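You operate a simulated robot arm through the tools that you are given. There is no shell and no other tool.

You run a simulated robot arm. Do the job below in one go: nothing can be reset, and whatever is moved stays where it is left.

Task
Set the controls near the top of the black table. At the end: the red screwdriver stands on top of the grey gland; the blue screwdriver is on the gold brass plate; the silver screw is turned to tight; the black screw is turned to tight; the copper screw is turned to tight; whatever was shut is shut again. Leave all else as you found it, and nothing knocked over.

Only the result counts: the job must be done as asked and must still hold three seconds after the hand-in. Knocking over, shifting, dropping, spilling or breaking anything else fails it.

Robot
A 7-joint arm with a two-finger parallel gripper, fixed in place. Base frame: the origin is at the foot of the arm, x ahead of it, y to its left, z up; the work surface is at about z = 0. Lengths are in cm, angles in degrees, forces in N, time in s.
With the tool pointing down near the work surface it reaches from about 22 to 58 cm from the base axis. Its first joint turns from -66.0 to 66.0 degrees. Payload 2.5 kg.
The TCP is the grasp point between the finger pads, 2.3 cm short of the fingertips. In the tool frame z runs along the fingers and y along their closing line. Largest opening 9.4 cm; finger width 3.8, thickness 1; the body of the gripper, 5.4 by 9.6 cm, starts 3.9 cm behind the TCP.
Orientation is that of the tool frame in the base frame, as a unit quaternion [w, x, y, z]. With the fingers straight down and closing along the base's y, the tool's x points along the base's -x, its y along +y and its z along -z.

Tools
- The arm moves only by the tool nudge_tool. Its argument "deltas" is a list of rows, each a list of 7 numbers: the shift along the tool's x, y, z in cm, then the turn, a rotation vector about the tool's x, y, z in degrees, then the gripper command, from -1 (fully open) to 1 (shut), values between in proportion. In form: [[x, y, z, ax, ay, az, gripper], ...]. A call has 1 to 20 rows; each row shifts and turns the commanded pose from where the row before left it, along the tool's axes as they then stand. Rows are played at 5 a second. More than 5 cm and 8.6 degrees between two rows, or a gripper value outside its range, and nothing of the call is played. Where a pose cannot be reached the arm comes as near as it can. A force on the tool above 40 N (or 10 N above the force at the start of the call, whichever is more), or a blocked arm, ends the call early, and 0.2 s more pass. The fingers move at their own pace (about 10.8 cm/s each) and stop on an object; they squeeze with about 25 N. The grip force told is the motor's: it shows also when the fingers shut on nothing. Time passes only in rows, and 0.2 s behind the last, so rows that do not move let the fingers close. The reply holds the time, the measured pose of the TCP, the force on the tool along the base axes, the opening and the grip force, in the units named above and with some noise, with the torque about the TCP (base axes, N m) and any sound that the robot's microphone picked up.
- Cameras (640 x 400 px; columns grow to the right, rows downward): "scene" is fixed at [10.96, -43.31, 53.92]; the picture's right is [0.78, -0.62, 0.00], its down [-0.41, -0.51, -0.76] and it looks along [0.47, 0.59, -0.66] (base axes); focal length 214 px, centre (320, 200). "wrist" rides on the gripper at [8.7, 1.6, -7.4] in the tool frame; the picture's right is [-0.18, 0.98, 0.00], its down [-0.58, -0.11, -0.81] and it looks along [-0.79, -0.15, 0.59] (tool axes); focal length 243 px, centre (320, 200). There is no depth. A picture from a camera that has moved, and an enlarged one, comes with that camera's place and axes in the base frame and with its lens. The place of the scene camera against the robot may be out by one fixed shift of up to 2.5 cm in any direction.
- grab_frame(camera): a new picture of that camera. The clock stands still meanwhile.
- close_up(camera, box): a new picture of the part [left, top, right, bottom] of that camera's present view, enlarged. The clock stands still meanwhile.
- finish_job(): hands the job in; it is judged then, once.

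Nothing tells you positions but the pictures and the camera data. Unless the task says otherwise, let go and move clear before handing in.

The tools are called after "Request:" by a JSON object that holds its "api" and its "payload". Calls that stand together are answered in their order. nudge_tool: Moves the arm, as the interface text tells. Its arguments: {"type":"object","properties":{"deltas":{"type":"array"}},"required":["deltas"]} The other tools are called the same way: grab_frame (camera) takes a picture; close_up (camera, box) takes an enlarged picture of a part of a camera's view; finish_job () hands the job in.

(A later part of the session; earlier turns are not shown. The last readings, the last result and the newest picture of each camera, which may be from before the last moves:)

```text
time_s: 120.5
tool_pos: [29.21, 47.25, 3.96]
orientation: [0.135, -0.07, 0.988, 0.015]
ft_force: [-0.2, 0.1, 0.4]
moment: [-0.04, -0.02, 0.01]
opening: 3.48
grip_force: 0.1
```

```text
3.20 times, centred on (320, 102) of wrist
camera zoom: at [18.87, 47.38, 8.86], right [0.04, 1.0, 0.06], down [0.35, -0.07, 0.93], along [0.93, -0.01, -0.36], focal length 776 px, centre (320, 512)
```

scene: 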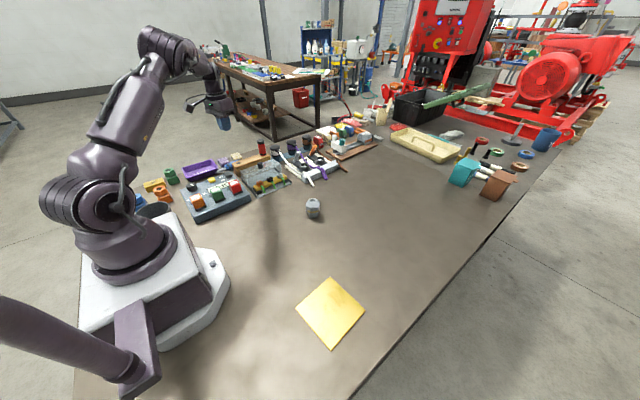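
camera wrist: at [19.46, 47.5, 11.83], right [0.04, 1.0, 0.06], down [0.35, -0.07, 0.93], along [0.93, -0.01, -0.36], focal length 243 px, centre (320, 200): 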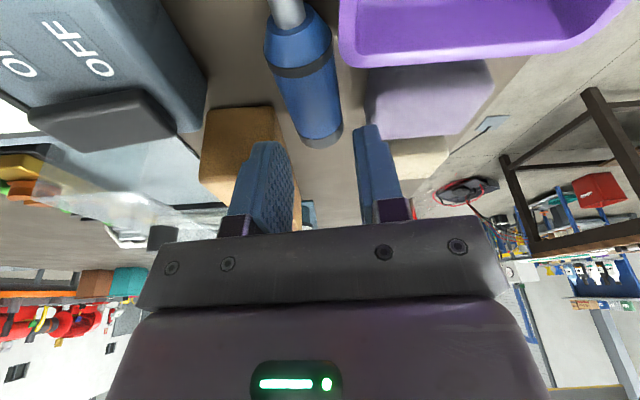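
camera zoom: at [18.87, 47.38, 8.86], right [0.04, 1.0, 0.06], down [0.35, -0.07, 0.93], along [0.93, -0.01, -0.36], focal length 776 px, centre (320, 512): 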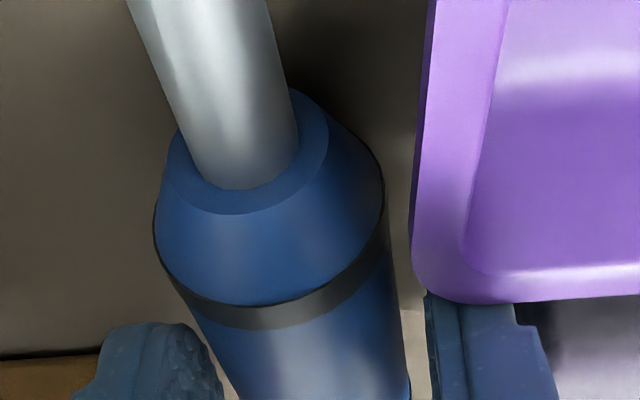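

Still no contact. I'll descend the remaining 1.1 cm in small steps.

Request:
{"api": "nudge_tool", "payload": {"deltas": [[0.095, 0, 0.337, 0, 0, 0, 0.255], [0.095, 0, 0.337, 0, 0, 0, 0.255], [0.095, 0, 0.337, 0, 0, 0, 0.255], [0, 0, 0, 0, 0, 0, 0.255]]}}

Request:
{"api": "close_up", "payload": {"camera": "wrist", "box": [220, 60, 420, 185]}}

Request:
{"api": "close_up", "payload": {"camera": "scene", "box": [190, 135, 254, 175]}}

```text
time_s: 121.5
tool_pos: [29.36, 47.25, 2.8]
orientation: [0.137, -0.07, 0.988, 0.014]
ft_force: [0.8, -0.1, 0.1]
moment: [0.04, 0.03, -0.01]
opening: 3.49
grip_force: 0.1
```

```text
3.20 times, centred on (320, 122) of wrist
camera zoom: at [18.89, 47.38, 7.79], right [0.04, 1.0, 0.06], down [0.35, -0.07, 0.93], along [0.93, -0.01, -0.36], focal length 776 px, centre (320, 448)
```

zoom: 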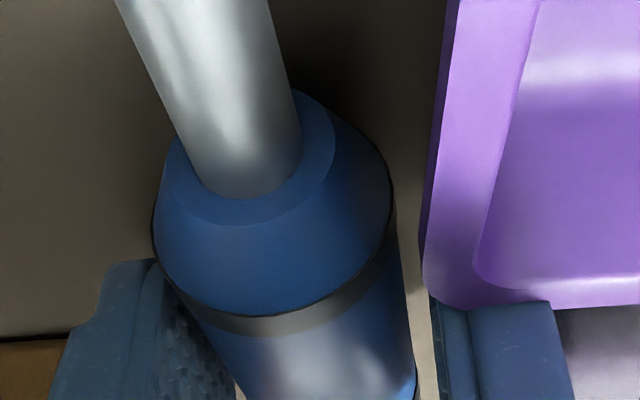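

```text
10.00 times, centred on (222, 155) of scene
camera zoom: at [10.96, -43.31, 53.92], right [0.78, -0.62, 0.0], down [-0.41, -0.51, -0.76], along [0.47, 0.59, -0.66], focal length 2145 px, centre (1300, 650)
```

zoom: 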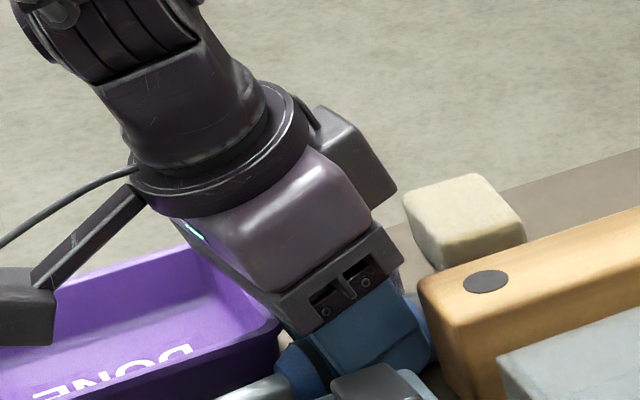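

The fingers straddle the handle with no contact. I'll close on it.

Request:
{"api": "nudge_tool", "payload": {"deltas": [[0, 0, 0, 0, 0, 0, 0.4], [0, 0, 0, 0, 0, 0, 0.7], [0, 0, 0, 0, 0, 0, 1], [0, 0, 0, 0, 0, 0, 1], [0, 0, 0, 0, 0, 0, 1]]}}

Request:
{"api": "close_up", "payload": {"camera": "wrist", "box": [220, 60, 420, 185]}}

```text
time_s: 122.8
tool_pos: [29.35, 47.33, 2.87]
orientation: [0.137, -0.07, 0.988, 0.014]
ft_force: [1.2, -0.5, 3.4]
moment: [0.01, 0.16, -0.3]
opening: 2.5
grip_force: 23.9
```

```text
3.20 times, centred on (320, 122) of wrist
camera zoom: at [18.9, 47.38, 7.84], right [0.04, 1.0, 0.06], down [0.35, -0.07, 0.93], along [0.93, -0.01, -0.36], focal length 776 px, centre (320, 448)
```

zoom: 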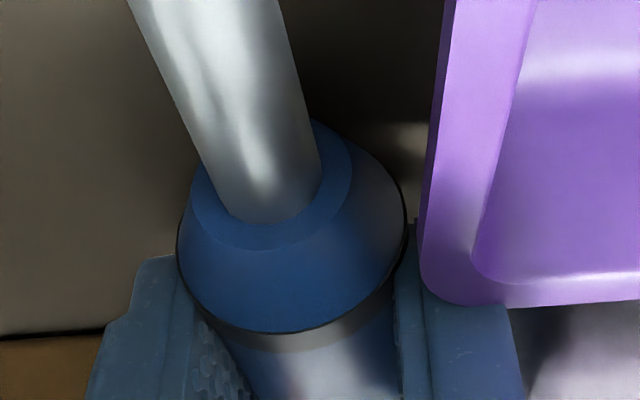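

Gripped with an opening of 2.5 cm. I'll lift slowly and check that it holds.

Request:
{"api": "nudge_tool", "payload": {"deltas": [[-0.07, 0, -0.24, 0, 0, 0, 1], [-0.07, 0, -0.24, 0, 0, 0, 1], [-0.135, 0, -0.48, 0, 0, 0, 1], [-0.135, 0, -0.48, 0, 0, 0, 1], [0, 0, 0, 0, 0, 0, 1]]}}

Request:
{"api": "close_up", "payload": {"camera": "wrist", "box": [220, 60, 420, 185]}}

Request:
{"api": "close_up", "payload": {"camera": "scene", "box": [180, 130, 260, 180]}}

```text
time_s: 124.0
tool_pos: [29.33, 47.19, 4.37]
orientation: [0.136, -0.07, 0.988, 0.015]
ft_force: [-0.4, -0.2, -0.7]
moment: [-0.04, 0.02, 0.03]
opening: 2.57
grip_force: 24.9
```

```text
3.20 times, centred on (320, 122) of wrist
camera zoom: at [18.86, 47.35, 9.31], right [0.04, 1.0, 0.06], down [0.35, -0.07, 0.93], along [0.93, -0.01, -0.36], focal length 776 px, centre (320, 448)
```

zoom: 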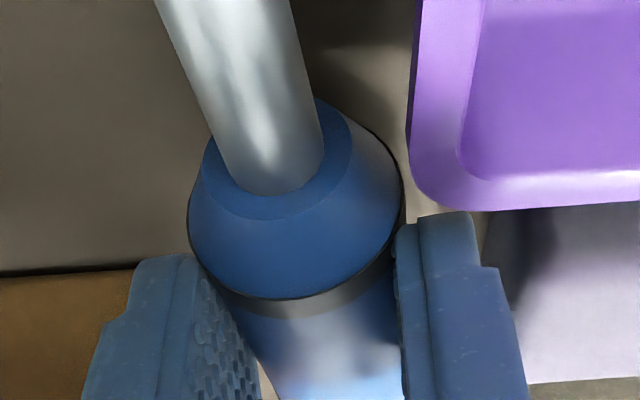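

```text
8.00 times, centred on (220, 155) of scene
camera zoom: at [10.96, -43.31, 53.92], right [0.78, -0.62, 0.0], down [-0.41, -0.51, -0.76], along [0.47, 0.59, -0.66], focal length 1716 px, centre (1120, 560)
```

zoom: 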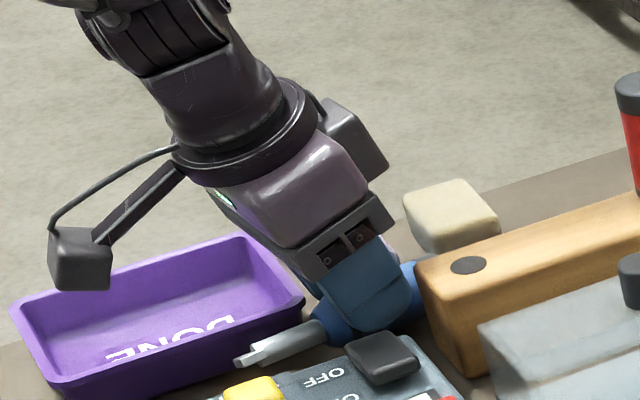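

It holds horizontally. I'll keep lifting gently.

Request:
{"api": "nudge_tool", "payload": {"deltas": [[-0.27, 0, -0.963, 0, 0, 0, 1], [-0.27, 0, -0.963, 0, 0, 0, 1], [-0.27, 0, -0.963, 0, 0, 0, 1], [-0.27, 0, -0.963, 0, 0, 0, 1], [-0.27, 0, -0.963, 0, 0, 0, 1], [-0.27, 0, -0.963, 0, 0, 0, 1], [-0.27, 0, -0.963, 0, 0, 0, 1], [-0.27, 0, -0.963, 0, 0, 0, 1], [-0.27, 0, -0.963, 0, 0, 0, 1], [-0.27, 0, -0.963, 0, 0, 0, 1], [0, 0, 0, 0, 0, 0, 1]]}}

Request:
{"api": "grab_frame", "payload": {"camera": "wrist"}}

Request:
{"api": "close_up", "payload": {"camera": "scene", "box": [170, 100, 282, 170]}}

```text
time_s: 126.3
tool_pos: [29.32, 47.28, 14.4]
orientation: [0.136, -0.07, 0.988, 0.015]
ft_force: [0.5, -0.3, -0.3]
moment: [0.02, 0.05, 0.05]
opening: 2.61
grip_force: 24.8
```

```text
taken
camera wrist: at [18.87, 47.28, 19.31], right [0.04, 1.0, 0.06], down [0.35, -0.07, 0.93], along [0.93, -0.01, -0.36], focal length 243 px, centre (320, 200)
```

wrist: 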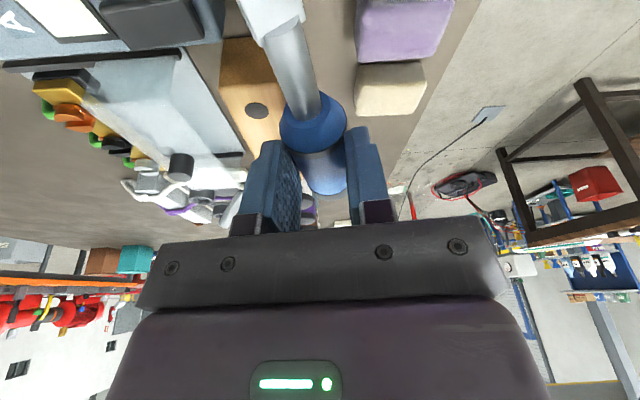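

```text
5.71 times, centred on (226, 135) of scene
camera zoom: at [10.96, -43.31, 53.92], right [0.78, -0.62, 0.0], down [-0.41, -0.51, -0.76], along [0.47, 0.59, -0.66], focal length 1226 px, centre (857, 571)
```

zoom: 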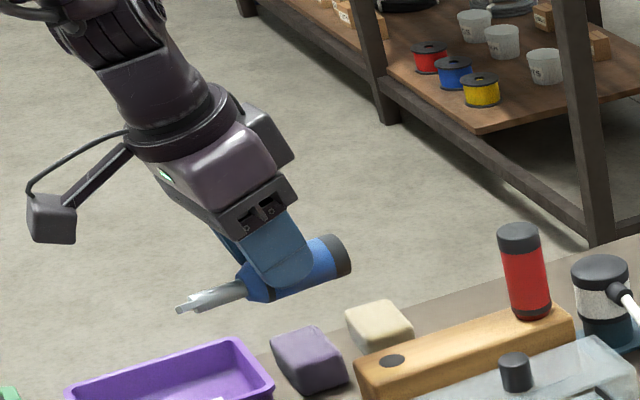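

Blue is held firmly and level, and the rest of the corner looks undisturbed. I'll carry it at height along y towards the front, keeping the orientation fixed and moving gently.

Request:
{"api": "nudge_tool", "payload": {"deltas": [[-0.135, 0, -0.48, 0, 0, 0, 1], [-0.27, 0, -0.963, 0, 0, 0, 1], [-0.1, -0.7, -0.4, 0, 0, 0, 1], [0.013, -1.3, -0.2, 0, 0, 0, 1], [0.013, -1.97, -0.2, 0, 0, 0, 1], [0.013, -1.97, -0.2, 0, 0, 0, 1], [0.013, -1.97, -0.2, 0, 0, 0, 1], [0.013, -1.97, -0.2, 0, 0, 0, 1], [0.013, -1.97, -0.2, 0, 0, 0, 1], [0.013, -1.97, -0.2, 0, 0, 0, 1], [0.013, -1.97, 0, 0, 0, 0, 1], [0.013, -1.97, 0, 0, 0, 0, 1], [0.013, -1.97, 0, 0, 0, 0, 1], [0.013, -1.97, 0, 0, 0, 0, 1], [0.013, -1.97, 0, 0, 0, 0, 1], [0.013, -1.3, 0, 0, 0, 0, 1], [0, -0.7, 0, 0, 0, 0, 1], [0, 0, 0, 0, 0, 0, 1]]}}

Request:
{"api": "grab_frame", "payload": {"camera": "wrist"}}

Request:
{"api": "grab_frame", "payload": {"camera": "scene"}}

```text
time_s: 130.2
tool_pos: [32.4, 21.73, 17.27]
orientation: [0.136, -0.071, 0.988, 0.016]
ft_force: [-0.3, -0.9, -0.4]
moment: [0.03, 0.04, 0.02]
opening: 2.62
grip_force: 25.3
```

```text
taken
camera wrist: at [22.05, 21.74, 22.24], right [0.04, 1.0, 0.06], down [0.35, -0.07, 0.93], along [0.93, -0.01, -0.36], focal length 243 px, centre (320, 200)
```

wrist: 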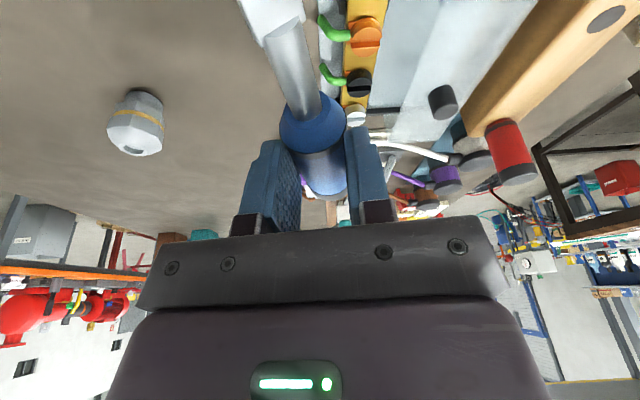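

```text
taken
```

scene: 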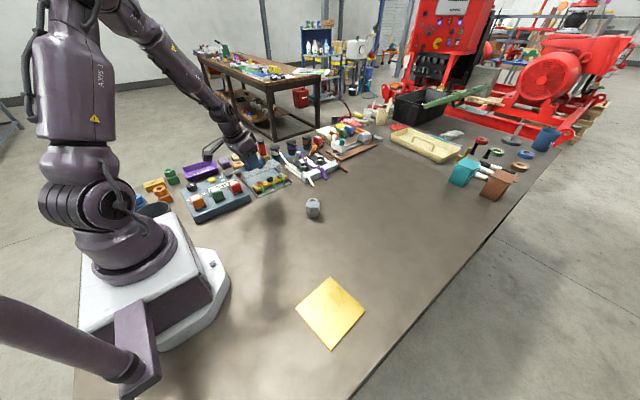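

Blue is still held firmly at about (32.4, 21.7, 17.3). I'll continue in -y with x constant, towards the plate.

Request:
{"api": "nudge_tool", "payload": {"deltas": [[0.13, -0.97, -0.037, 0, 0, 0, 1], [0.261, -1.93, -0.073, 0, 0, 0, 1], [0.261, -1.93, -0.073, 0, 0, 0, 1], [0.261, -1.93, -0.073, 0, 0, 0, 1], [0.261, -1.93, -0.073, 0, 0, 0, 1], [0.261, -1.93, -0.073, 0, 0, 0, 1], [0.261, -1.93, -0.073, 0, 0, 0, 1], [0.261, -1.93, -0.073, 0, 0, 0, 1], [0.261, -1.93, -0.073, 0, 0, 0, 1], [0.261, -1.93, -0.073, 0, 0, 0, 1], [0.261, -1.93, -0.073, 0, 0, 0, 1], [0.261, -1.93, -0.073, 0, 0, 0, 1], [0.261, -1.93, -0.073, 0, 0, 0, 1], [0.261, -1.93, -0.073, 0, 0, 0, 1], [0.261, -1.93, -0.073, 0, 0, 0, 1], [0.261, -1.93, -0.073, 0, 0, 0, 1], [0.13, -0.97, -0.037, 0, 0, 0, 1], [0, 0, 0, 0, 0, 0, 1]]}}

Request:
{"api": "grab_frame", "payload": {"camera": "wrist"}}

Request:
{"api": "grab_frame", "payload": {"camera": "scene"}}

```text
time_s: 133.9
tool_pos: [32.5, -9.56, 16.92]
orientation: [0.136, -0.07, 0.988, 0.014]
ft_force: [-0.2, 0.6, -0.5]
moment: [0.0, 0.02, 0.0]
opening: 2.63
grip_force: 24.9
```

```text
taken
camera wrist: at [22.09, -9.43, 21.86], right [0.04, 1.0, 0.06], down [0.35, -0.07, 0.93], along [0.93, -0.01, -0.36], focal length 243 px, centre (320, 200)
```

wrist: 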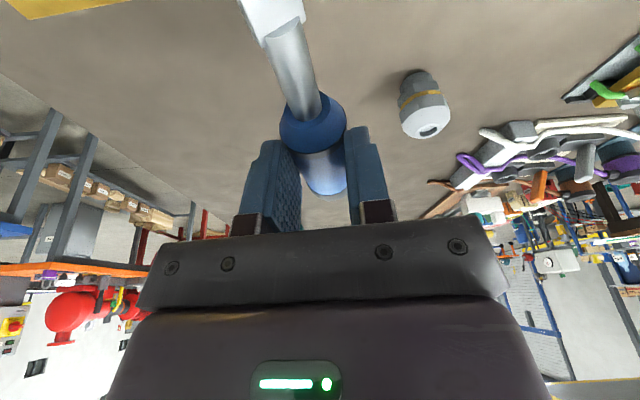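

```text
taken
```

scene: 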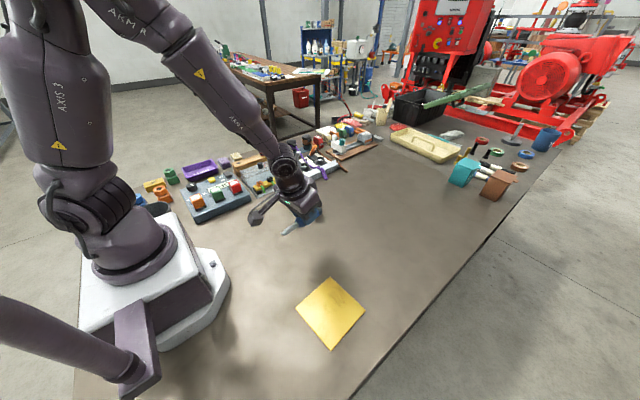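

At (32.5, -9.6, 16.9) with blue secure. I'll turn the hand slowly by 53° about the vertical so the screwdriver lines up with the plate's diagonal, then look for the plate.

Request:
{"api": "nudge_tool", "payload": {"deltas": [[0, 0, 0, 0.72, -0.023, 2.55, 1], [0, 0, 0, 1.435, -0.046, 5.1, 1], [0, 0, 0, 1.435, -0.046, 5.1, 1], [0, 0, 0, 1.435, -0.046, 5.1, 1], [0, 0, 0, 1.435, -0.046, 5.1, 1], [0, 0, 0, 1.435, -0.046, 5.1, 1], [0, 0, 0, 1.435, -0.046, 5.1, 1], [0, 0, 0, 1.435, -0.046, 5.1, 1], [0, 0, 0, 1.435, -0.046, 5.1, 1], [0, 0, 0, 1.435, -0.046, 5.1, 1], [0, 0, 0, 0.72, -0.023, 2.55, 1], [0, 0, 0, 0, 0, 0, 1]]}}

Request:
{"api": "grab_frame", "payload": {"camera": "wrist"}}

Request:
{"api": "close_up", "payload": {"camera": "scene", "box": [220, 150, 380, 250]}}

```text
time_s: 136.6
tool_pos: [32.36, -9.56, 17.06]
orientation: [0.128, 0.379, 0.915, -0.048]
ft_force: [-0.5, 0.3, -0.1]
moment: [0.0, 0.01, 0.05]
opening: 2.62
grip_force: 25.3
```

```text
taken
camera wrist: at [26.38, -1.09, 21.9], right [0.82, 0.57, 0.06], down [0.16, -0.32, 0.93], along [0.55, -0.75, -0.36], focal length 243 px, centre (320, 200)
```

wrist: 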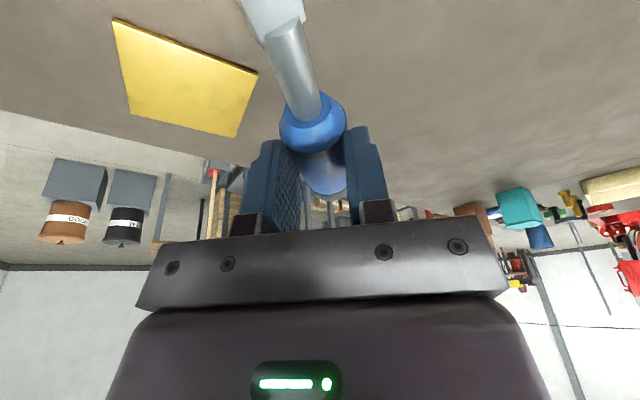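

```text
4.00 times, centred on (300, 200) of scene
camera zoom: at [10.96, -43.31, 53.92], right [0.78, -0.62, 0.0], down [-0.41, -0.51, -0.76], along [0.47, 0.59, -0.66], focal length 858 px, centre (400, 200)
```

zoom: 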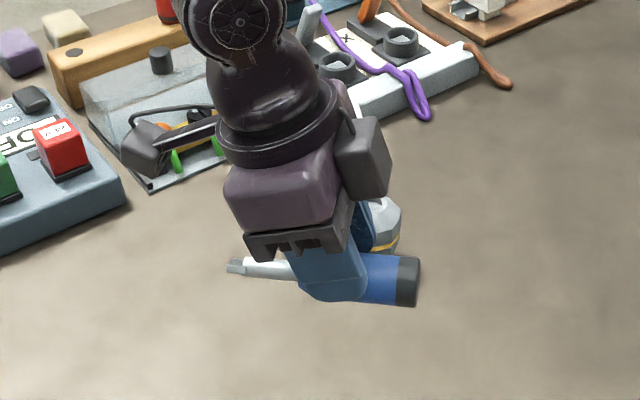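

The plate is in view ahead-left. I'll take a closer look to find its corners precisely.

Request:
{"api": "close_up", "payload": {"camera": "wrist", "box": [90, 0, 282, 120]}}

Request:
{"api": "close_up", "payload": {"camera": "wrist", "box": [90, 50, 282, 170]}}

Request:
{"api": "close_up", "payload": {"camera": "scene", "box": [270, 260, 398, 340]}}

```text
3.33 times, centred on (186, 60) of wrist
camera zoom: at [26.38, -1.09, 21.9], right [0.82, 0.57, 0.06], down [0.16, -0.32, 0.93], along [0.55, -0.75, -0.36], focal length 809 px, centre (767, 667)
```

zoom: 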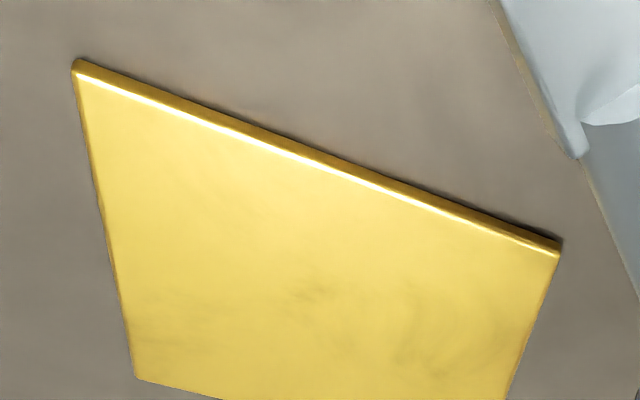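

```text
3.33 times, centred on (186, 110) of wrist
camera zoom: at [26.38, -1.09, 21.9], right [0.82, 0.57, 0.06], down [0.16, -0.32, 0.93], along [0.55, -0.75, -0.36], focal length 809 px, centre (767, 500)
```

zoom: 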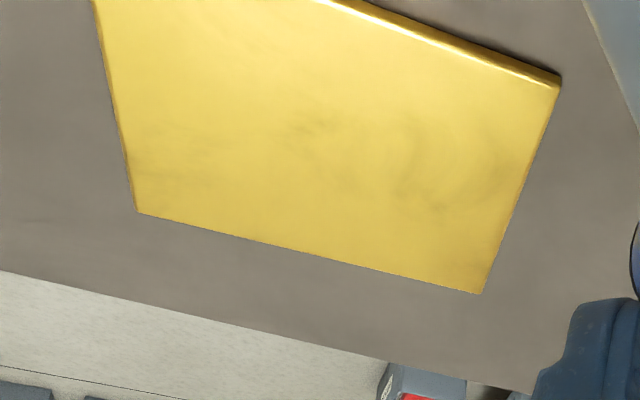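

```text
5.00 times, centred on (334, 300) of scene
camera zoom: at [10.96, -43.31, 53.92], right [0.78, -0.62, 0.0], down [-0.41, -0.51, -0.76], along [0.47, 0.59, -0.66], focal length 1072 px, centre (250, -300)
```

zoom: 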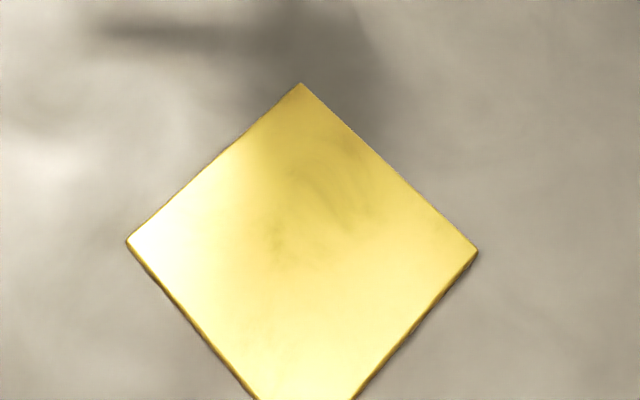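

The plate is a square of about 11.8 cm centred near (27.5, -26.0), turned by about 6°. I'll carry blue there at height.

Request:
{"api": "nudge_tool", "payload": {"deltas": [[-0.455, -0.752, 0.12, 0, 0, 0, 1], [-0.91, -1.505, 0.241, 0, 0, 0, 1], [-0.91, -1.505, 0.241, 0, 0, 0, 1], [-0.91, -1.505, 0.241, 0, 0, 0, 1], [-0.91, -1.505, 0.241, 0, 0, 0, 1], [-0.91, -1.505, 0.241, 0, 0, 0, 1], [-0.91, -1.505, 0.241, 0, 0, 0, 1], [-0.91, -1.505, 0.241, 0, 0, 0, 1], [-0.91, -1.505, 0.241, 0, 0, 0, 1], [-0.91, -1.505, 0.241, 0, 0, 0, 1], [-0.455, -0.752, 0.12, 0, 0, 0, 1], [0, 0, 0, 0, 0, 0, 1]]}}

Request:
{"api": "grab_frame", "payload": {"camera": "wrist"}}

Request:
{"api": "grab_frame", "payload": {"camera": "scene"}}

```text
time_s: 139.2
tool_pos: [28.61, -26.73, 16.91]
orientation: [0.128, 0.378, 0.916, -0.049]
ft_force: [0.0, 0.4, -1.6]
moment: [0.01, -0.03, 0.0]
opening: 2.64
grip_force: 25.0
```

```text
taken
camera wrist: at [22.44, -18.36, 21.88], right [0.82, 0.57, 0.06], down [0.16, -0.32, 0.93], along [0.55, -0.75, -0.36], focal length 243 px, centre (320, 200)
```

wrist: 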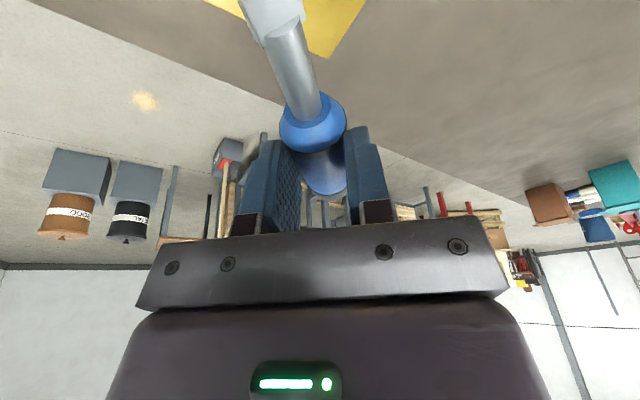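

```text
taken
```

scene: 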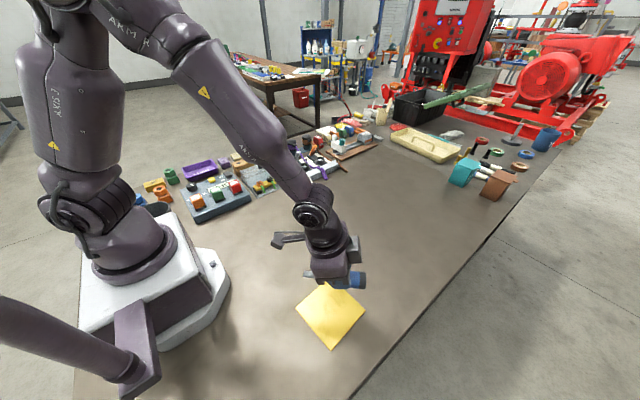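

The plate's far corner appears exactly where I expect it. I'll lower to about z 5 above the plate and check from the scene camera.

Request:
{"api": "nudge_tool", "payload": {"deltas": [[0.2, -0.007, 0.72, 0, 0, 0, 1], [0.406, -0.014, 1.442, 0, 0, 0, 1], [0.406, -0.014, 1.442, 0, 0, 0, 1], [0.406, -0.014, 1.442, 0, 0, 0, 1], [0.406, -0.014, 1.442, 0, 0, 0, 1], [0.406, -0.014, 1.442, 0, 0, 0, 1], [0.406, -0.014, 1.442, 0, 0, 0, 1], [0.406, -0.014, 1.442, 0, 0, 0, 1], [0, 0, 0, 0, 0, 0, 1]]}}

Request:
{"api": "close_up", "payload": {"camera": "scene", "box": [250, 210, 410, 310]}}

Request:
{"api": "grab_frame", "payload": {"camera": "wrist"}}

Request:
{"api": "close_up", "payload": {"camera": "scene", "box": [250, 260, 410, 360]}}

```text
time_s: 141.2
tool_pos: [28.71, -26.7, 5.73]
orientation: [0.129, 0.377, 0.916, -0.048]
ft_force: [0.4, 0.0, -0.2]
moment: [0.03, 0.02, 0.02]
opening: 2.63
grip_force: 25.4
```

```text
4.00 times, centred on (330, 260) of scene
camera zoom: at [10.96, -43.31, 53.92], right [0.78, -0.62, 0.0], down [-0.41, -0.51, -0.76], along [0.47, 0.59, -0.66], focal length 858 px, centre (280, -40)
```

zoom: 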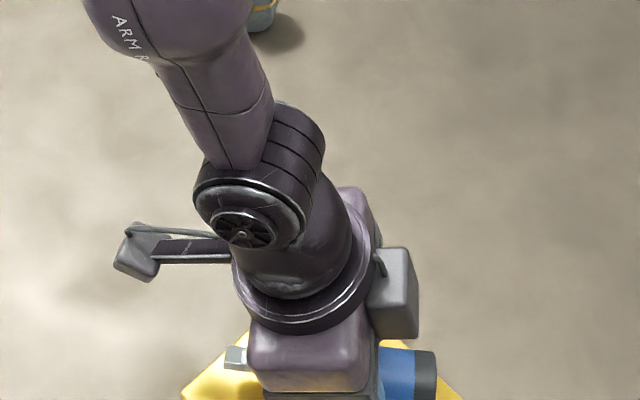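

```text
taken
camera wrist: at [22.51, -18.27, 10.63], right [0.82, 0.57, 0.06], down [0.16, -0.32, 0.93], along [0.55, -0.75, -0.36], focal length 243 px, centre (320, 200)
```

wrist: 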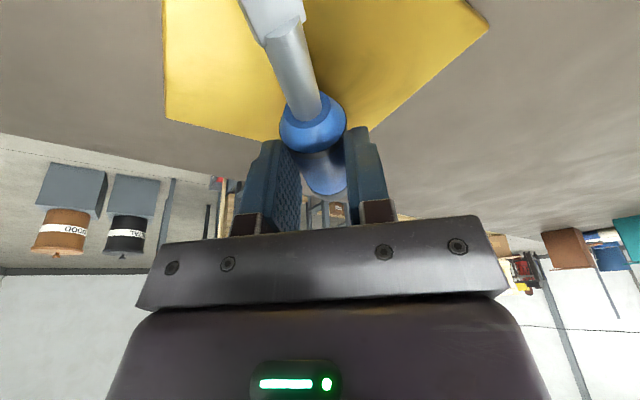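

```text
4.00 times, centred on (330, 310) of scene
camera zoom: at [10.96, -43.31, 53.92], right [0.78, -0.62, 0.0], down [-0.41, -0.51, -0.76], along [0.47, 0.59, -0.66], focal length 858 px, centre (280, -240)
```

zoom: 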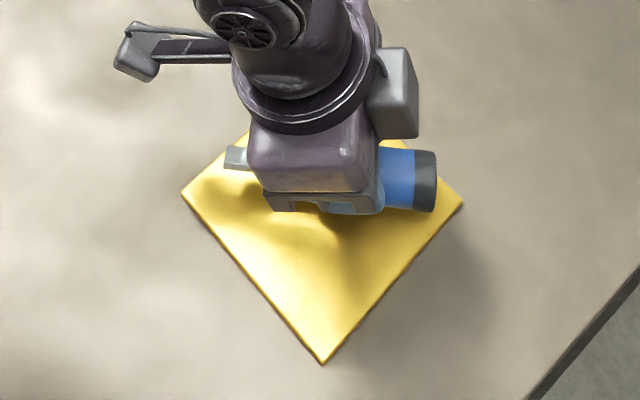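

The screwdriver is over the plate diagonal but about 1.2 cm too far to the cap side. I'll shift it by (-1.2, +0.3) and lower to just above the plate.

Request:
{"api": "nudge_tool", "payload": {"deltas": [[0.51, -0.318, -0.145, 0, 0, 0, 1], [0.51, -0.318, -0.145, 0, 0, 0, 1], [0.19, -0.006, 0.67, 0, 0, 0, 1], [0.19, -0.006, 0.67, 0, 0, 0, 1], [0.135, -0.005, 0.48, 0, 0, 0, 1], [0, 0, 0, 0, 0, 0, 1]]}}

Request:
{"api": "close_up", "payload": {"camera": "scene", "box": [270, 260, 398, 340]}}

Request:
{"api": "close_up", "payload": {"camera": "wrist", "box": [200, 20, 440, 170]}}

```text
time_s: 142.6
tool_pos: [27.52, -26.5, 4.03]
orientation: [0.131, 0.379, 0.915, -0.048]
ft_force: [3.9, -1.5, 24.3]
moment: [-0.06, -0.17, -0.02]
opening: 2.65
grip_force: 25.0
```

```text
5.00 times, centred on (334, 300) of scene
camera zoom: at [10.95, -43.3, 53.93], right [0.78, -0.62, 0.0], down [-0.41, -0.51, -0.76], along [0.47, 0.59, -0.66], focal length 1072 px, centre (250, -300)
```

zoom: 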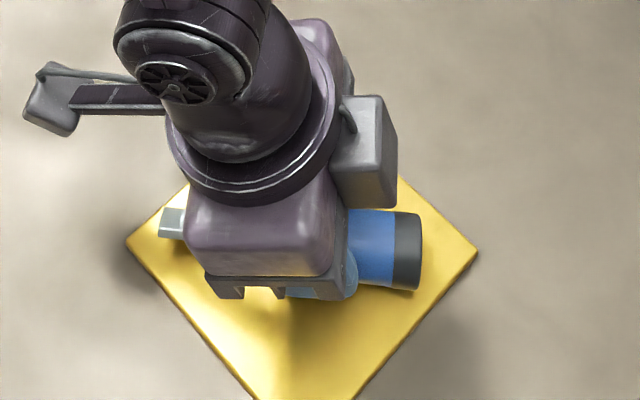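

```text
2.67 times, centred on (320, 95) of wrist
camera zoom: at [21.38, -18.16, 8.84], right [0.82, 0.57, 0.06], down [0.15, -0.32, 0.94], along [0.55, -0.76, -0.35], focal length 647 px, centre (320, 480)
```

zoom: 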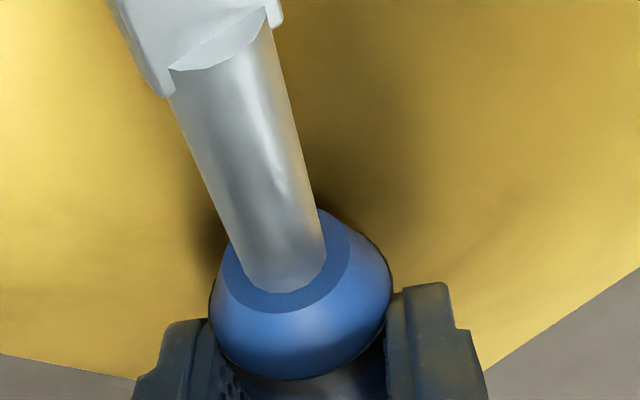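

Contact with the plate at 24 N: the handle hangs lower in the fingers than before, but it is level and resting on the plate. I'll ease the pressure first.

Request:
{"api": "nudge_tool", "payload": {"deltas": [[-0.05, 0, -0.17, 0, 0, 0, 1], [0, 0, 0, 0, 0, 0, 1]]}}

```text
time_s: 143.2
tool_pos: [27.32, -26.44, 4.07]
orientation: [0.128, 0.379, 0.915, -0.049]
ft_force: [1.6, -2.7, 9.1]
moment: [-0.47, -0.42, 0.01]
opening: 2.61
grip_force: 24.3
```

The force is down to 9 N. I'll ease slightly more and open the fingers gradually.

Request:
{"api": "nudge_tool", "payload": {"deltas": [[-0.013, 0, -0.05, 0, 0, 0, 1], [0, 0, 0, 0, 0, 0, 0.44], [0, 0, 0, 0, 0, 0, 0.4], [0, 0, 0, 0, 0, 0, 0.36], [0, 0, 0, 0, 0, 0, 0.3], [0, 0, 0, 0, 0, 0, 0.2], [0, 0, 0, 0, 0, 0, 0.1], [0, 0, 0, 0, 0, 0, 0.1]]}}

Request:
{"api": "close_up", "payload": {"camera": "scene", "box": [270, 260, 398, 340]}}

Request:
{"api": "close_up", "payload": {"camera": "wrist", "box": [200, 20, 440, 170]}}

```text
time_s: 144.9
tool_pos: [27.41, -26.36, 4.01]
orientation: [0.128, 0.378, 0.916, -0.048]
ft_force: [0.0, 0.4, 0.3]
moment: [0.0, 0.01, 0.01]
opening: 4.23
grip_force: 0.1
```

```text
5.00 times, centred on (334, 300) of scene
camera zoom: at [10.96, -43.31, 53.92], right [0.78, -0.62, 0.0], down [-0.41, -0.51, -0.76], along [0.47, 0.59, -0.66], focal length 1072 px, centre (250, -300)
```

zoom: 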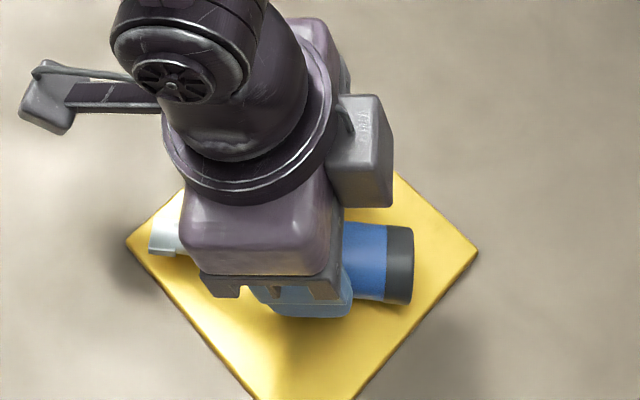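

```text
2.67 times, centred on (320, 95) of wrist
camera zoom: at [21.23, -18.05, 9.01], right [0.82, 0.57, 0.06], down [0.16, -0.32, 0.93], along [0.55, -0.75, -0.36], focal length 647 px, centre (320, 480)
```

zoom: 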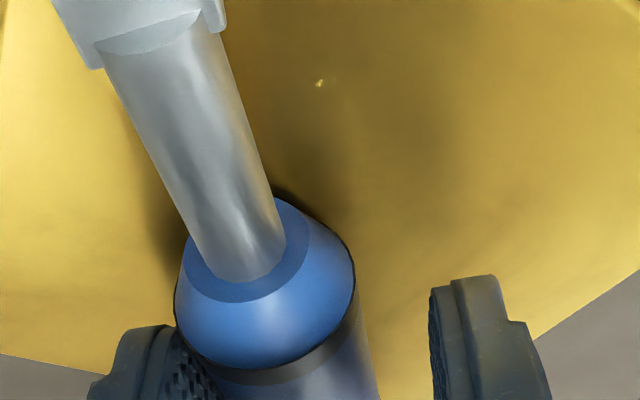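

Blue has settled on the plate. The left finger is close to the handle, so I'll shift 0.4 cm that way before rising straight up.

Request:
{"api": "nudge_tool", "payload": {"deltas": [[0, -0.2, 0, 0, 0, 0, 0.1], [0, -0.2, 0, 0, 0, 0, 0.0], [-0.135, 0, -0.48, 0, 0, 0, 0.0], [-0.27, 0, -0.96, 0, 0, 0, 0.0], [-0.406, 0, -1.44, 0, 0, 0, 0.0], [-0.541, 0, -1.92, 0, 0, 0, 0.0], [-0.541, 0, -1.92, 0, 0, 0, 0.0], [-0.541, 0, -1.92, 0, 0, 0, 0.0], [-0.541, 0, -1.92, 0, 0, 0, 0.0], [0, 0, 0, 0, 0, 0, 0.0]]}}

Request:
{"api": "close_up", "payload": {"camera": "scene", "box": [270, 260, 398, 340]}}

Request:
{"api": "grab_frame", "payload": {"camera": "wrist"}}

```text
time_s: 147.2
tool_pos: [27.0, -26.85, 15.05]
orientation: [0.128, 0.378, 0.916, -0.048]
ft_force: [0.7, 0.5, -0.7]
moment: [-0.03, -0.02, 0.05]
opening: 4.72
grip_force: 0.1
```

```text
5.00 times, centred on (334, 300) of scene
camera zoom: at [10.96, -43.31, 53.92], right [0.78, -0.62, 0.0], down [-0.41, -0.51, -0.76], along [0.47, 0.59, -0.66], focal length 1072 px, centre (250, -300)
```

zoom: 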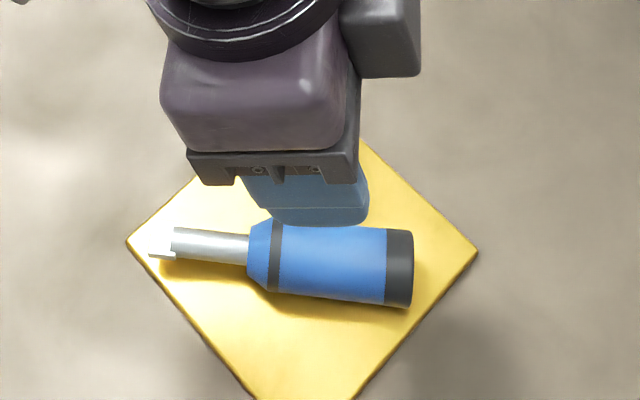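

```text
taken
camera wrist: at [20.84, -18.41, 19.97], right [0.82, 0.57, 0.06], down [0.16, -0.32, 0.93], along [0.55, -0.75, -0.36], focal length 243 px, centre (320, 200)
```

wrist: 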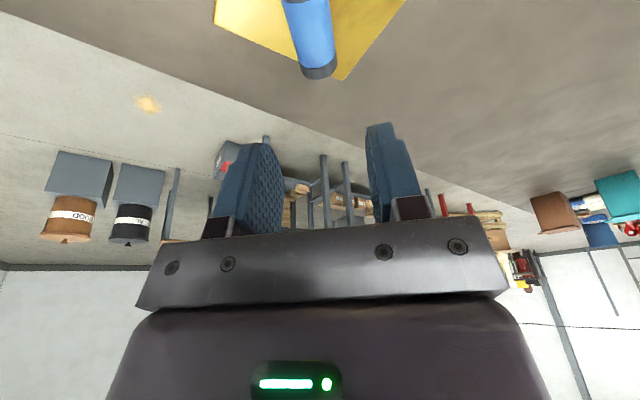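

Blue lies entirely on the plate, and the plate hasn't shifted. Next I'll bring the tool back to vertical, turn it to the standard yaw, and go to look into the gland from above.

Request:
{"api": "nudge_tool", "payload": {"deltas": [[0, 0, -2, 0, 0, 0, 0], [0, 0, 0, 0.3, 7.8, 0, 0], [0, 0, 0, 0.3, 7.8, 0, 0], [0, 0, 0, 0, 0, -7.5, 0], [0, 0, 0, 0, 0, -7.5, 0], [0, 0, 0, 0, 0, -7.5, 0], [0, 0, 0, 0, 0, -7.5, 0], [0, 0, 0, 0, 0, -7.5, 0], [0, 0, 0, 0, 0, -7.5, 0], [0, 0, 0, 0, 0, 0, 0]]}}

Request:
{"api": "nudge_tool", "payload": {"deltas": [[-1.2, 1.7, 0, 0, 0, 0, 0], [-1.2, 1.7, 0, 0, 0, 0, 0], [-1.2, 1.7, 0, 0, 0, 0, 0], [-1.2, 1.7, 0, 0, 0, 0, 0], [-1.2, 1.7, 0, 0, 0, 0, 0], [-1.2, 1.7, 0, 0, 0, 0, 0], [-1.2, 1.7, 0, 0, 0, 0, 0], [-1.2, 1.7, 0, 0, 0, 0, 0], [-1.2, 1.7, 0, 0, 0, 0, 0], [-1.2, 1.7, 0, 0, 0, 0, 0], [-1.2, 1.7, 0, 0, 0, 0, 0], [-1.2, 1.7, 0, 0, 0, 0, 0], [-1.2, 1.7, 0, 0, 0, 0, 0], [-1.2, 1.7, 0, 0, 0, 0, 0], [0, 0, 0, 0, 0, 0, 0]]}}

Request:
{"api": "grab_frame", "payload": {"camera": "wrist"}}

```text
time_s: 149.3
tool_pos: [26.69, -26.39, 16.89]
orientation: [0.0, -0.002, 1.0, -0.001]
ft_force: [1.0, -0.8, -0.4]
moment: [-0.01, 0.02, -0.02]
opening: 4.7
grip_force: 0.1
```

```text
time_s: 152.6
tool_pos: [43.4, -2.59, 16.93]
orientation: [0.0, -0.001, 1.0, -0.001]
ft_force: [-0.4, 0.1, -0.2]
moment: [-0.01, -0.01, 0.0]
opening: 4.69
grip_force: 0.0
```

```text
taken
camera wrist: at [34.8, -1.0, 24.41], right [0.18, 0.98, 0.0], down [0.58, -0.11, 0.81], along [0.79, -0.15, -0.59], focal length 243 px, centre (320, 200)
```

wrist: 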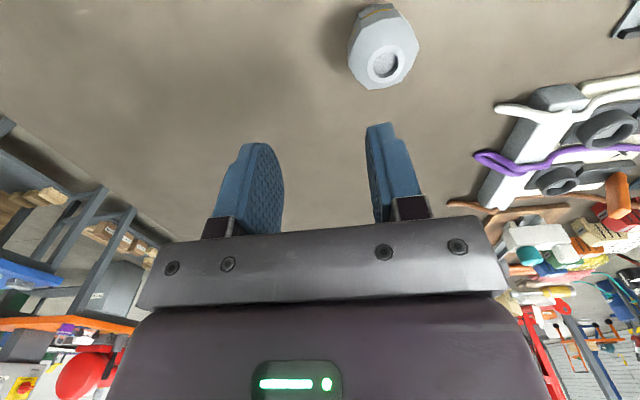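

The gland is in clear view. I'll zoom in on its top recess.

Request:
{"api": "close_up", "payload": {"camera": "wrist", "box": [340, 0, 436, 60]}}

Request:
{"api": "close_up", "payload": {"camera": "wrist", "box": [320, 0, 448, 80]}}

Request:
{"api": "close_up", "payload": {"camera": "wrist", "box": [360, 40, 408, 90]}}

Request:
{"api": "close_up", "payload": {"camera": "scene", "box": [296, 190, 328, 220]}}

```text
6.67 times, centred on (388, 30) of wrist
camera zoom: at [34.8, -1.0, 24.41], right [0.18, 0.98, 0.0], down [0.58, -0.11, 0.81], along [0.79, -0.15, -0.59], focal length 1618 px, centre (-133, 1333)
```

zoom: 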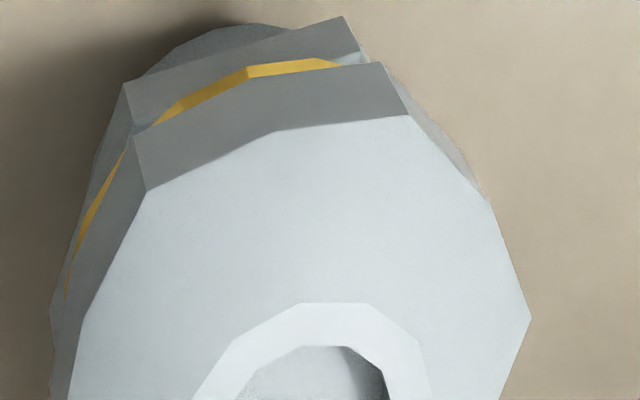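

```text
5.00 times, centred on (384, 40) of wrist
camera zoom: at [34.8, -1.0, 24.41], right [0.18, 0.98, 0.0], down [0.58, -0.11, 0.81], along [0.79, -0.15, -0.59], focal length 1213 px, centre (0, 1000)
```

zoom: 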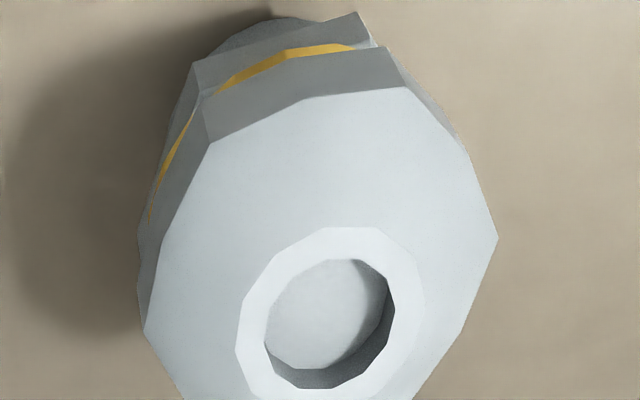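

```text
8.00 times, centred on (384, 65) of wrist
camera zoom: at [34.8, -1.0, 24.41], right [0.18, 0.98, 0.0], down [0.58, -0.11, 0.81], along [0.79, -0.15, -0.59], focal length 1941 px, centre (-192, 1280)
```

zoom: 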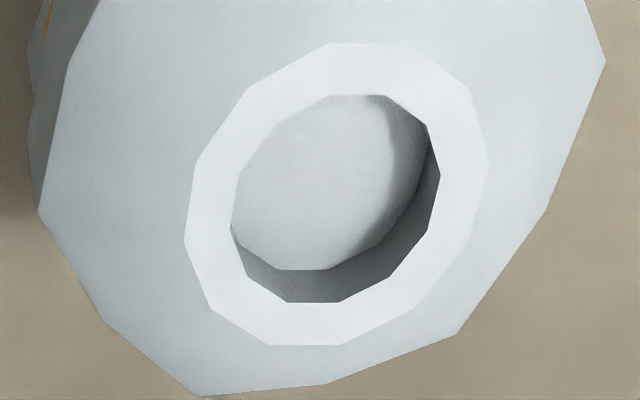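

```text
13.33 times, centred on (312, 205) of scene
camera zoom: at [10.96, -43.31, 53.92], right [0.78, -0.62, 0.0], down [-0.41, -0.51, -0.76], along [0.47, 0.59, -0.66], focal length 2860 px, centre (427, 133)
```

zoom: 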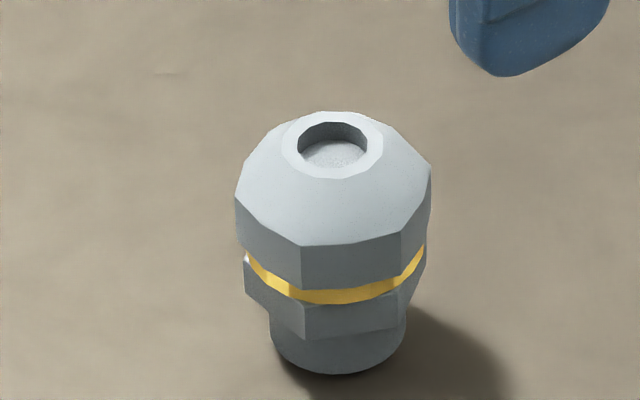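

The gland's top has a recess about 1.9 cm wide and 0.6 cm deep, centred near (43.8, 2.1). Now I'll fetch the red screwdriver at about (45.8, 42.3). I'll rise, turn and tilt the hand outward by 25° for reach, and travel at height.

Request:
{"api": "nudge_tool", "payload": {"deltas": [[0, 0, -2.5, 0, 0, 0, -0.3], [0, 0, -2.5, 0, 0, 0, -0.3], [0, 0, 0, 0, 0, -7.17, -0.3], [0, 0, 0, 0, 0, -7.17, -0.3], [0, 0, 0, 0, 0, -7.17, -0.3], [0, 0, 0, 0, 0, -7.17, -0.3], [0, 0, 0, 0, 0, -7.16, -0.3], [0, 0, 0, 0, 0, -7.16, -0.3], [0, 0, 0, 0, -8.33, 0, -0.3], [0, 0, 0, 0, -8.33, 0, -0.3], [0, 0, 0, 0, -8.34, 0, -0.3], [0, 0, 0, 0, 0, 0, -0.3]]}}

Request:
{"api": "nudge_tool", "payload": {"deltas": [[-1.2545, 1.484, 0.585, 0, 0, 0, -0.3], [-1.2545, 1.484, 0.585, 0, 0, 0, -0.3], [-1.2545, 1.484, 0.585, 0, 0, 0, -0.3], [-1.2545, 1.484, 0.585, 0, 0, 0, -0.3], [-1.2545, 1.484, 0.585, 0, 0, 0, -0.3], [-1.2545, 1.484, 0.585, 0, 0, 0, -0.3], [-1.2545, 1.484, 0.585, 0, 0, 0, -0.3], [-1.2545, 1.484, 0.585, 0, 0, 0, -0.3], [-1.2545, 1.484, 0.585, 0, 0, 0, -0.3], [-1.2545, 1.484, 0.585, 0, 0, 0, -0.3], [-1.2545, 1.484, 0.585, 0, 0, 0, -0.3], [-1.2545, 1.484, 0.585, 0, 0, 0, -0.3], [-1.2545, 1.484, 0.585, 0, 0, 0, -0.3], [-1.2545, 1.484, 0.585, 0, 0, 0, -0.3], [-1.2545, 1.484, 0.585, 0, 0, 0, -0.3], [-1.2545, 1.484, 0.585, 0, 0, 0, -0.3], [-1.2545, 1.484, 0.585, 0, 0, 0, -0.3], [-1.2545, 1.484, 0.585, 0, 0, 0, -0.3], [0, 0, 0, 0, 0, 0, -0.3]]}}

Request:
{"api": "grab_frame", "payload": {"camera": "wrist"}}

Request:
{"api": "close_up", "payload": {"camera": "scene", "box": [190, 70, 350, 170]}}

```text
time_s: 155.2
tool_pos: [43.33, -2.65, 21.99]
orientation: [0.201, -0.359, 0.908, 0.079]
ft_force: [-0.7, -0.3, 0.3]
moment: [0.01, -0.04, 0.01]
opening: 6.11
grip_force: 0.0
```

```text
time_s: 159.2
tool_pos: [43.3, 33.82, 21.89]
orientation: [0.201, -0.359, 0.908, 0.079]
ft_force: [0.6, -0.4, -0.8]
moment: [-0.01, -0.01, 0.0]
opening: 6.12
grip_force: 0.0
```

```text
taken
camera wrist: at [34.25, 27.55, 25.09], right [-0.55, 0.83, 0.08], down [0.21, 0.05, 0.98], along [0.81, 0.55, -0.2], focal length 243 px, centre (320, 200)
```

wrist: 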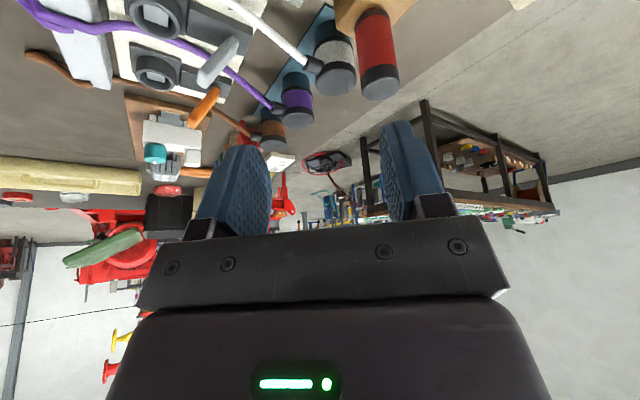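

```text
4.00 times, centred on (270, 120) of scene
camera zoom: at [10.96, -43.31, 53.92], right [0.78, -0.62, 0.0], down [-0.41, -0.51, -0.76], along [0.47, 0.59, -0.66], focal length 858 px, centre (520, 520)
```

zoom: 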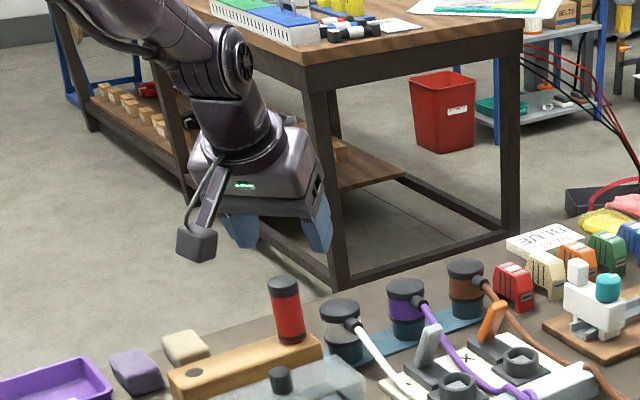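

Red is visible between the fingers' line of approach. I'll zoom in to refine its position.

Request:
{"api": "close_up", "payload": {"camera": "wrist", "box": [300, 0, 460, 100]}}

```text
4.00 times, centred on (380, 50) of wrist
camera zoom: at [34.25, 27.55, 25.09], right [-0.55, 0.83, 0.08], down [0.21, 0.05, 0.98], along [0.81, 0.55, -0.2], focal length 970 px, centre (80, 800)
```

zoom: 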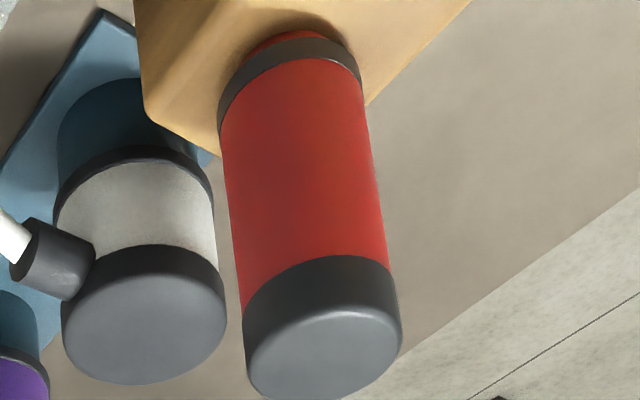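

Red's axis is at about (45.75, 42.35). I'll move above it in the same tilted pose and check the alignment.

Request:
{"api": "nudge_tool", "payload": {"deltas": [[-1.7, 1.135, 0.79, 0, 0, 0, -0.3], [-1.7, 1.135, 0.79, 0, 0, 0, -0.3], [-1.7, 1.135, 0.79, 0, 0, 0, -0.3], [-1.7, 1.135, 0.79, 0, 0, 0, -0.3], [0.71, 0, 1.527, 0, 0, 0, -0.3], [0.71, 0, 1.527, 0, 0, 0, -0.3], [0, 0, 0, 0, 0, 0, -0.3]]}}

Request:
{"api": "grab_frame", "payload": {"camera": "wrist"}}

Request:
{"api": "close_up", "payload": {"camera": "scene", "box": [220, 100, 332, 170]}}

```text
time_s: 160.8
tool_pos: [45.78, 42.15, 18.49]
orientation: [0.201, -0.358, 0.908, 0.079]
ft_force: [0.2, 0.5, -0.6]
moment: [-0.02, 0.01, 0.02]
opening: 6.11
grip_force: 0.1
```

```text
taken
camera wrist: at [36.66, 35.9, 21.7], right [-0.55, 0.83, 0.08], down [0.21, 0.05, 0.98], along [0.81, 0.55, -0.2], focal length 243 px, centre (320, 200)
```

wrist: 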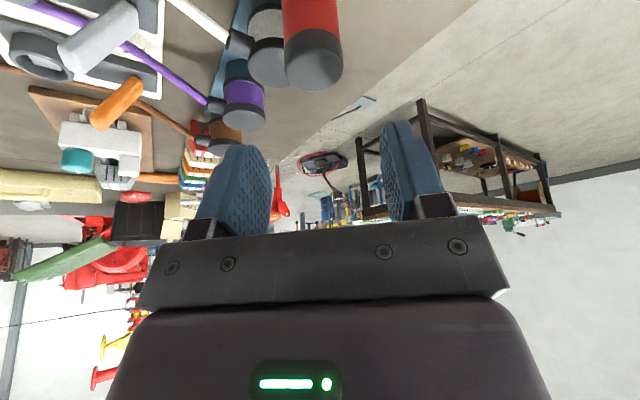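

```text
5.71 times, centred on (276, 135) of scene
camera zoom: at [10.96, -43.31, 53.92], right [0.78, -0.62, 0.0], down [-0.41, -0.51, -0.76], along [0.47, 0.59, -0.66], focal length 1226 px, centre (571, 571)
```

zoom: 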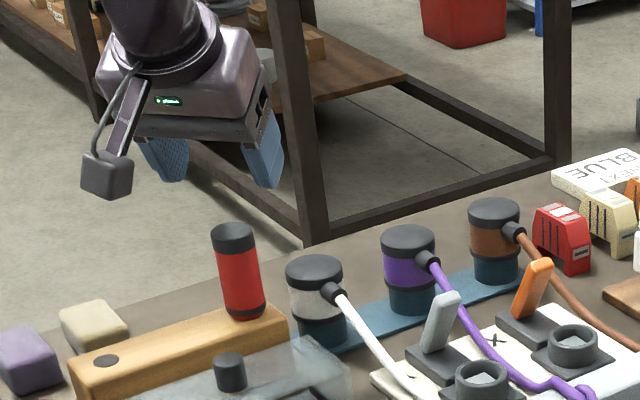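

The alignment is good, with the axis near (45.65, 42.2). I'll descend vertically around the cap in two stages.

Request:
{"api": "nudge_tool", "payload": {"deltas": [[0.66, 0.013, 1.367, 0, 0, 0, -0.3], [0.66, 0.013, 1.367, 0, 0, 0, -0.3], [0.66, 0.013, 1.367, 0, 0, 0, -0.3], [0.66, 0.013, 1.367, 0, 0, 0, -0.3], [0, 0, 0, 0, 0, 0, -0.3]]}}

Request:
{"api": "grab_frame", "payload": {"camera": "wrist"}}

Request:
{"api": "close_up", "payload": {"camera": "scene", "box": [220, 110, 332, 180]}}

```text
time_s: 161.9
tool_pos: [45.63, 42.16, 12.28]
orientation: [0.202, -0.36, 0.908, 0.079]
ft_force: [0.1, 0.1, -0.1]
moment: [-0.03, 0.02, -0.01]
opening: 6.13
grip_force: 0.1
```

```text
taken
camera wrist: at [36.55, 35.87, 15.59], right [-0.55, 0.83, 0.08], down [0.21, 0.05, 0.98], along [0.81, 0.55, -0.2], focal length 243 px, centre (320, 200)
```

wrist: 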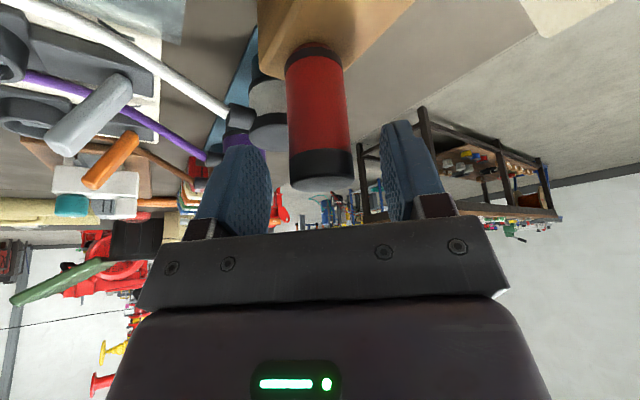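

```text
5.71 times, centred on (276, 145) of scene
camera zoom: at [10.96, -43.31, 53.92], right [0.78, -0.62, 0.0], down [-0.41, -0.51, -0.76], along [0.47, 0.59, -0.66], focal length 1226 px, centre (571, 514)
```

zoom: 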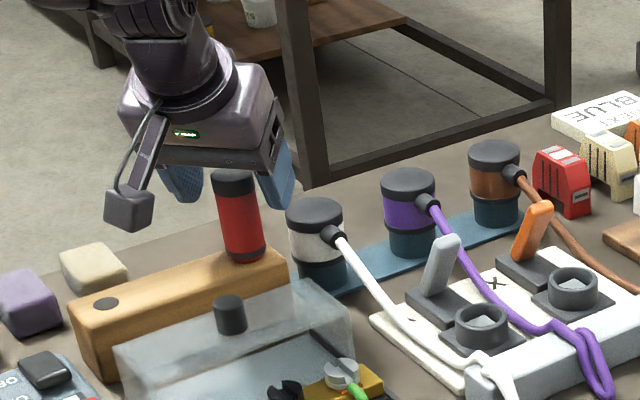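

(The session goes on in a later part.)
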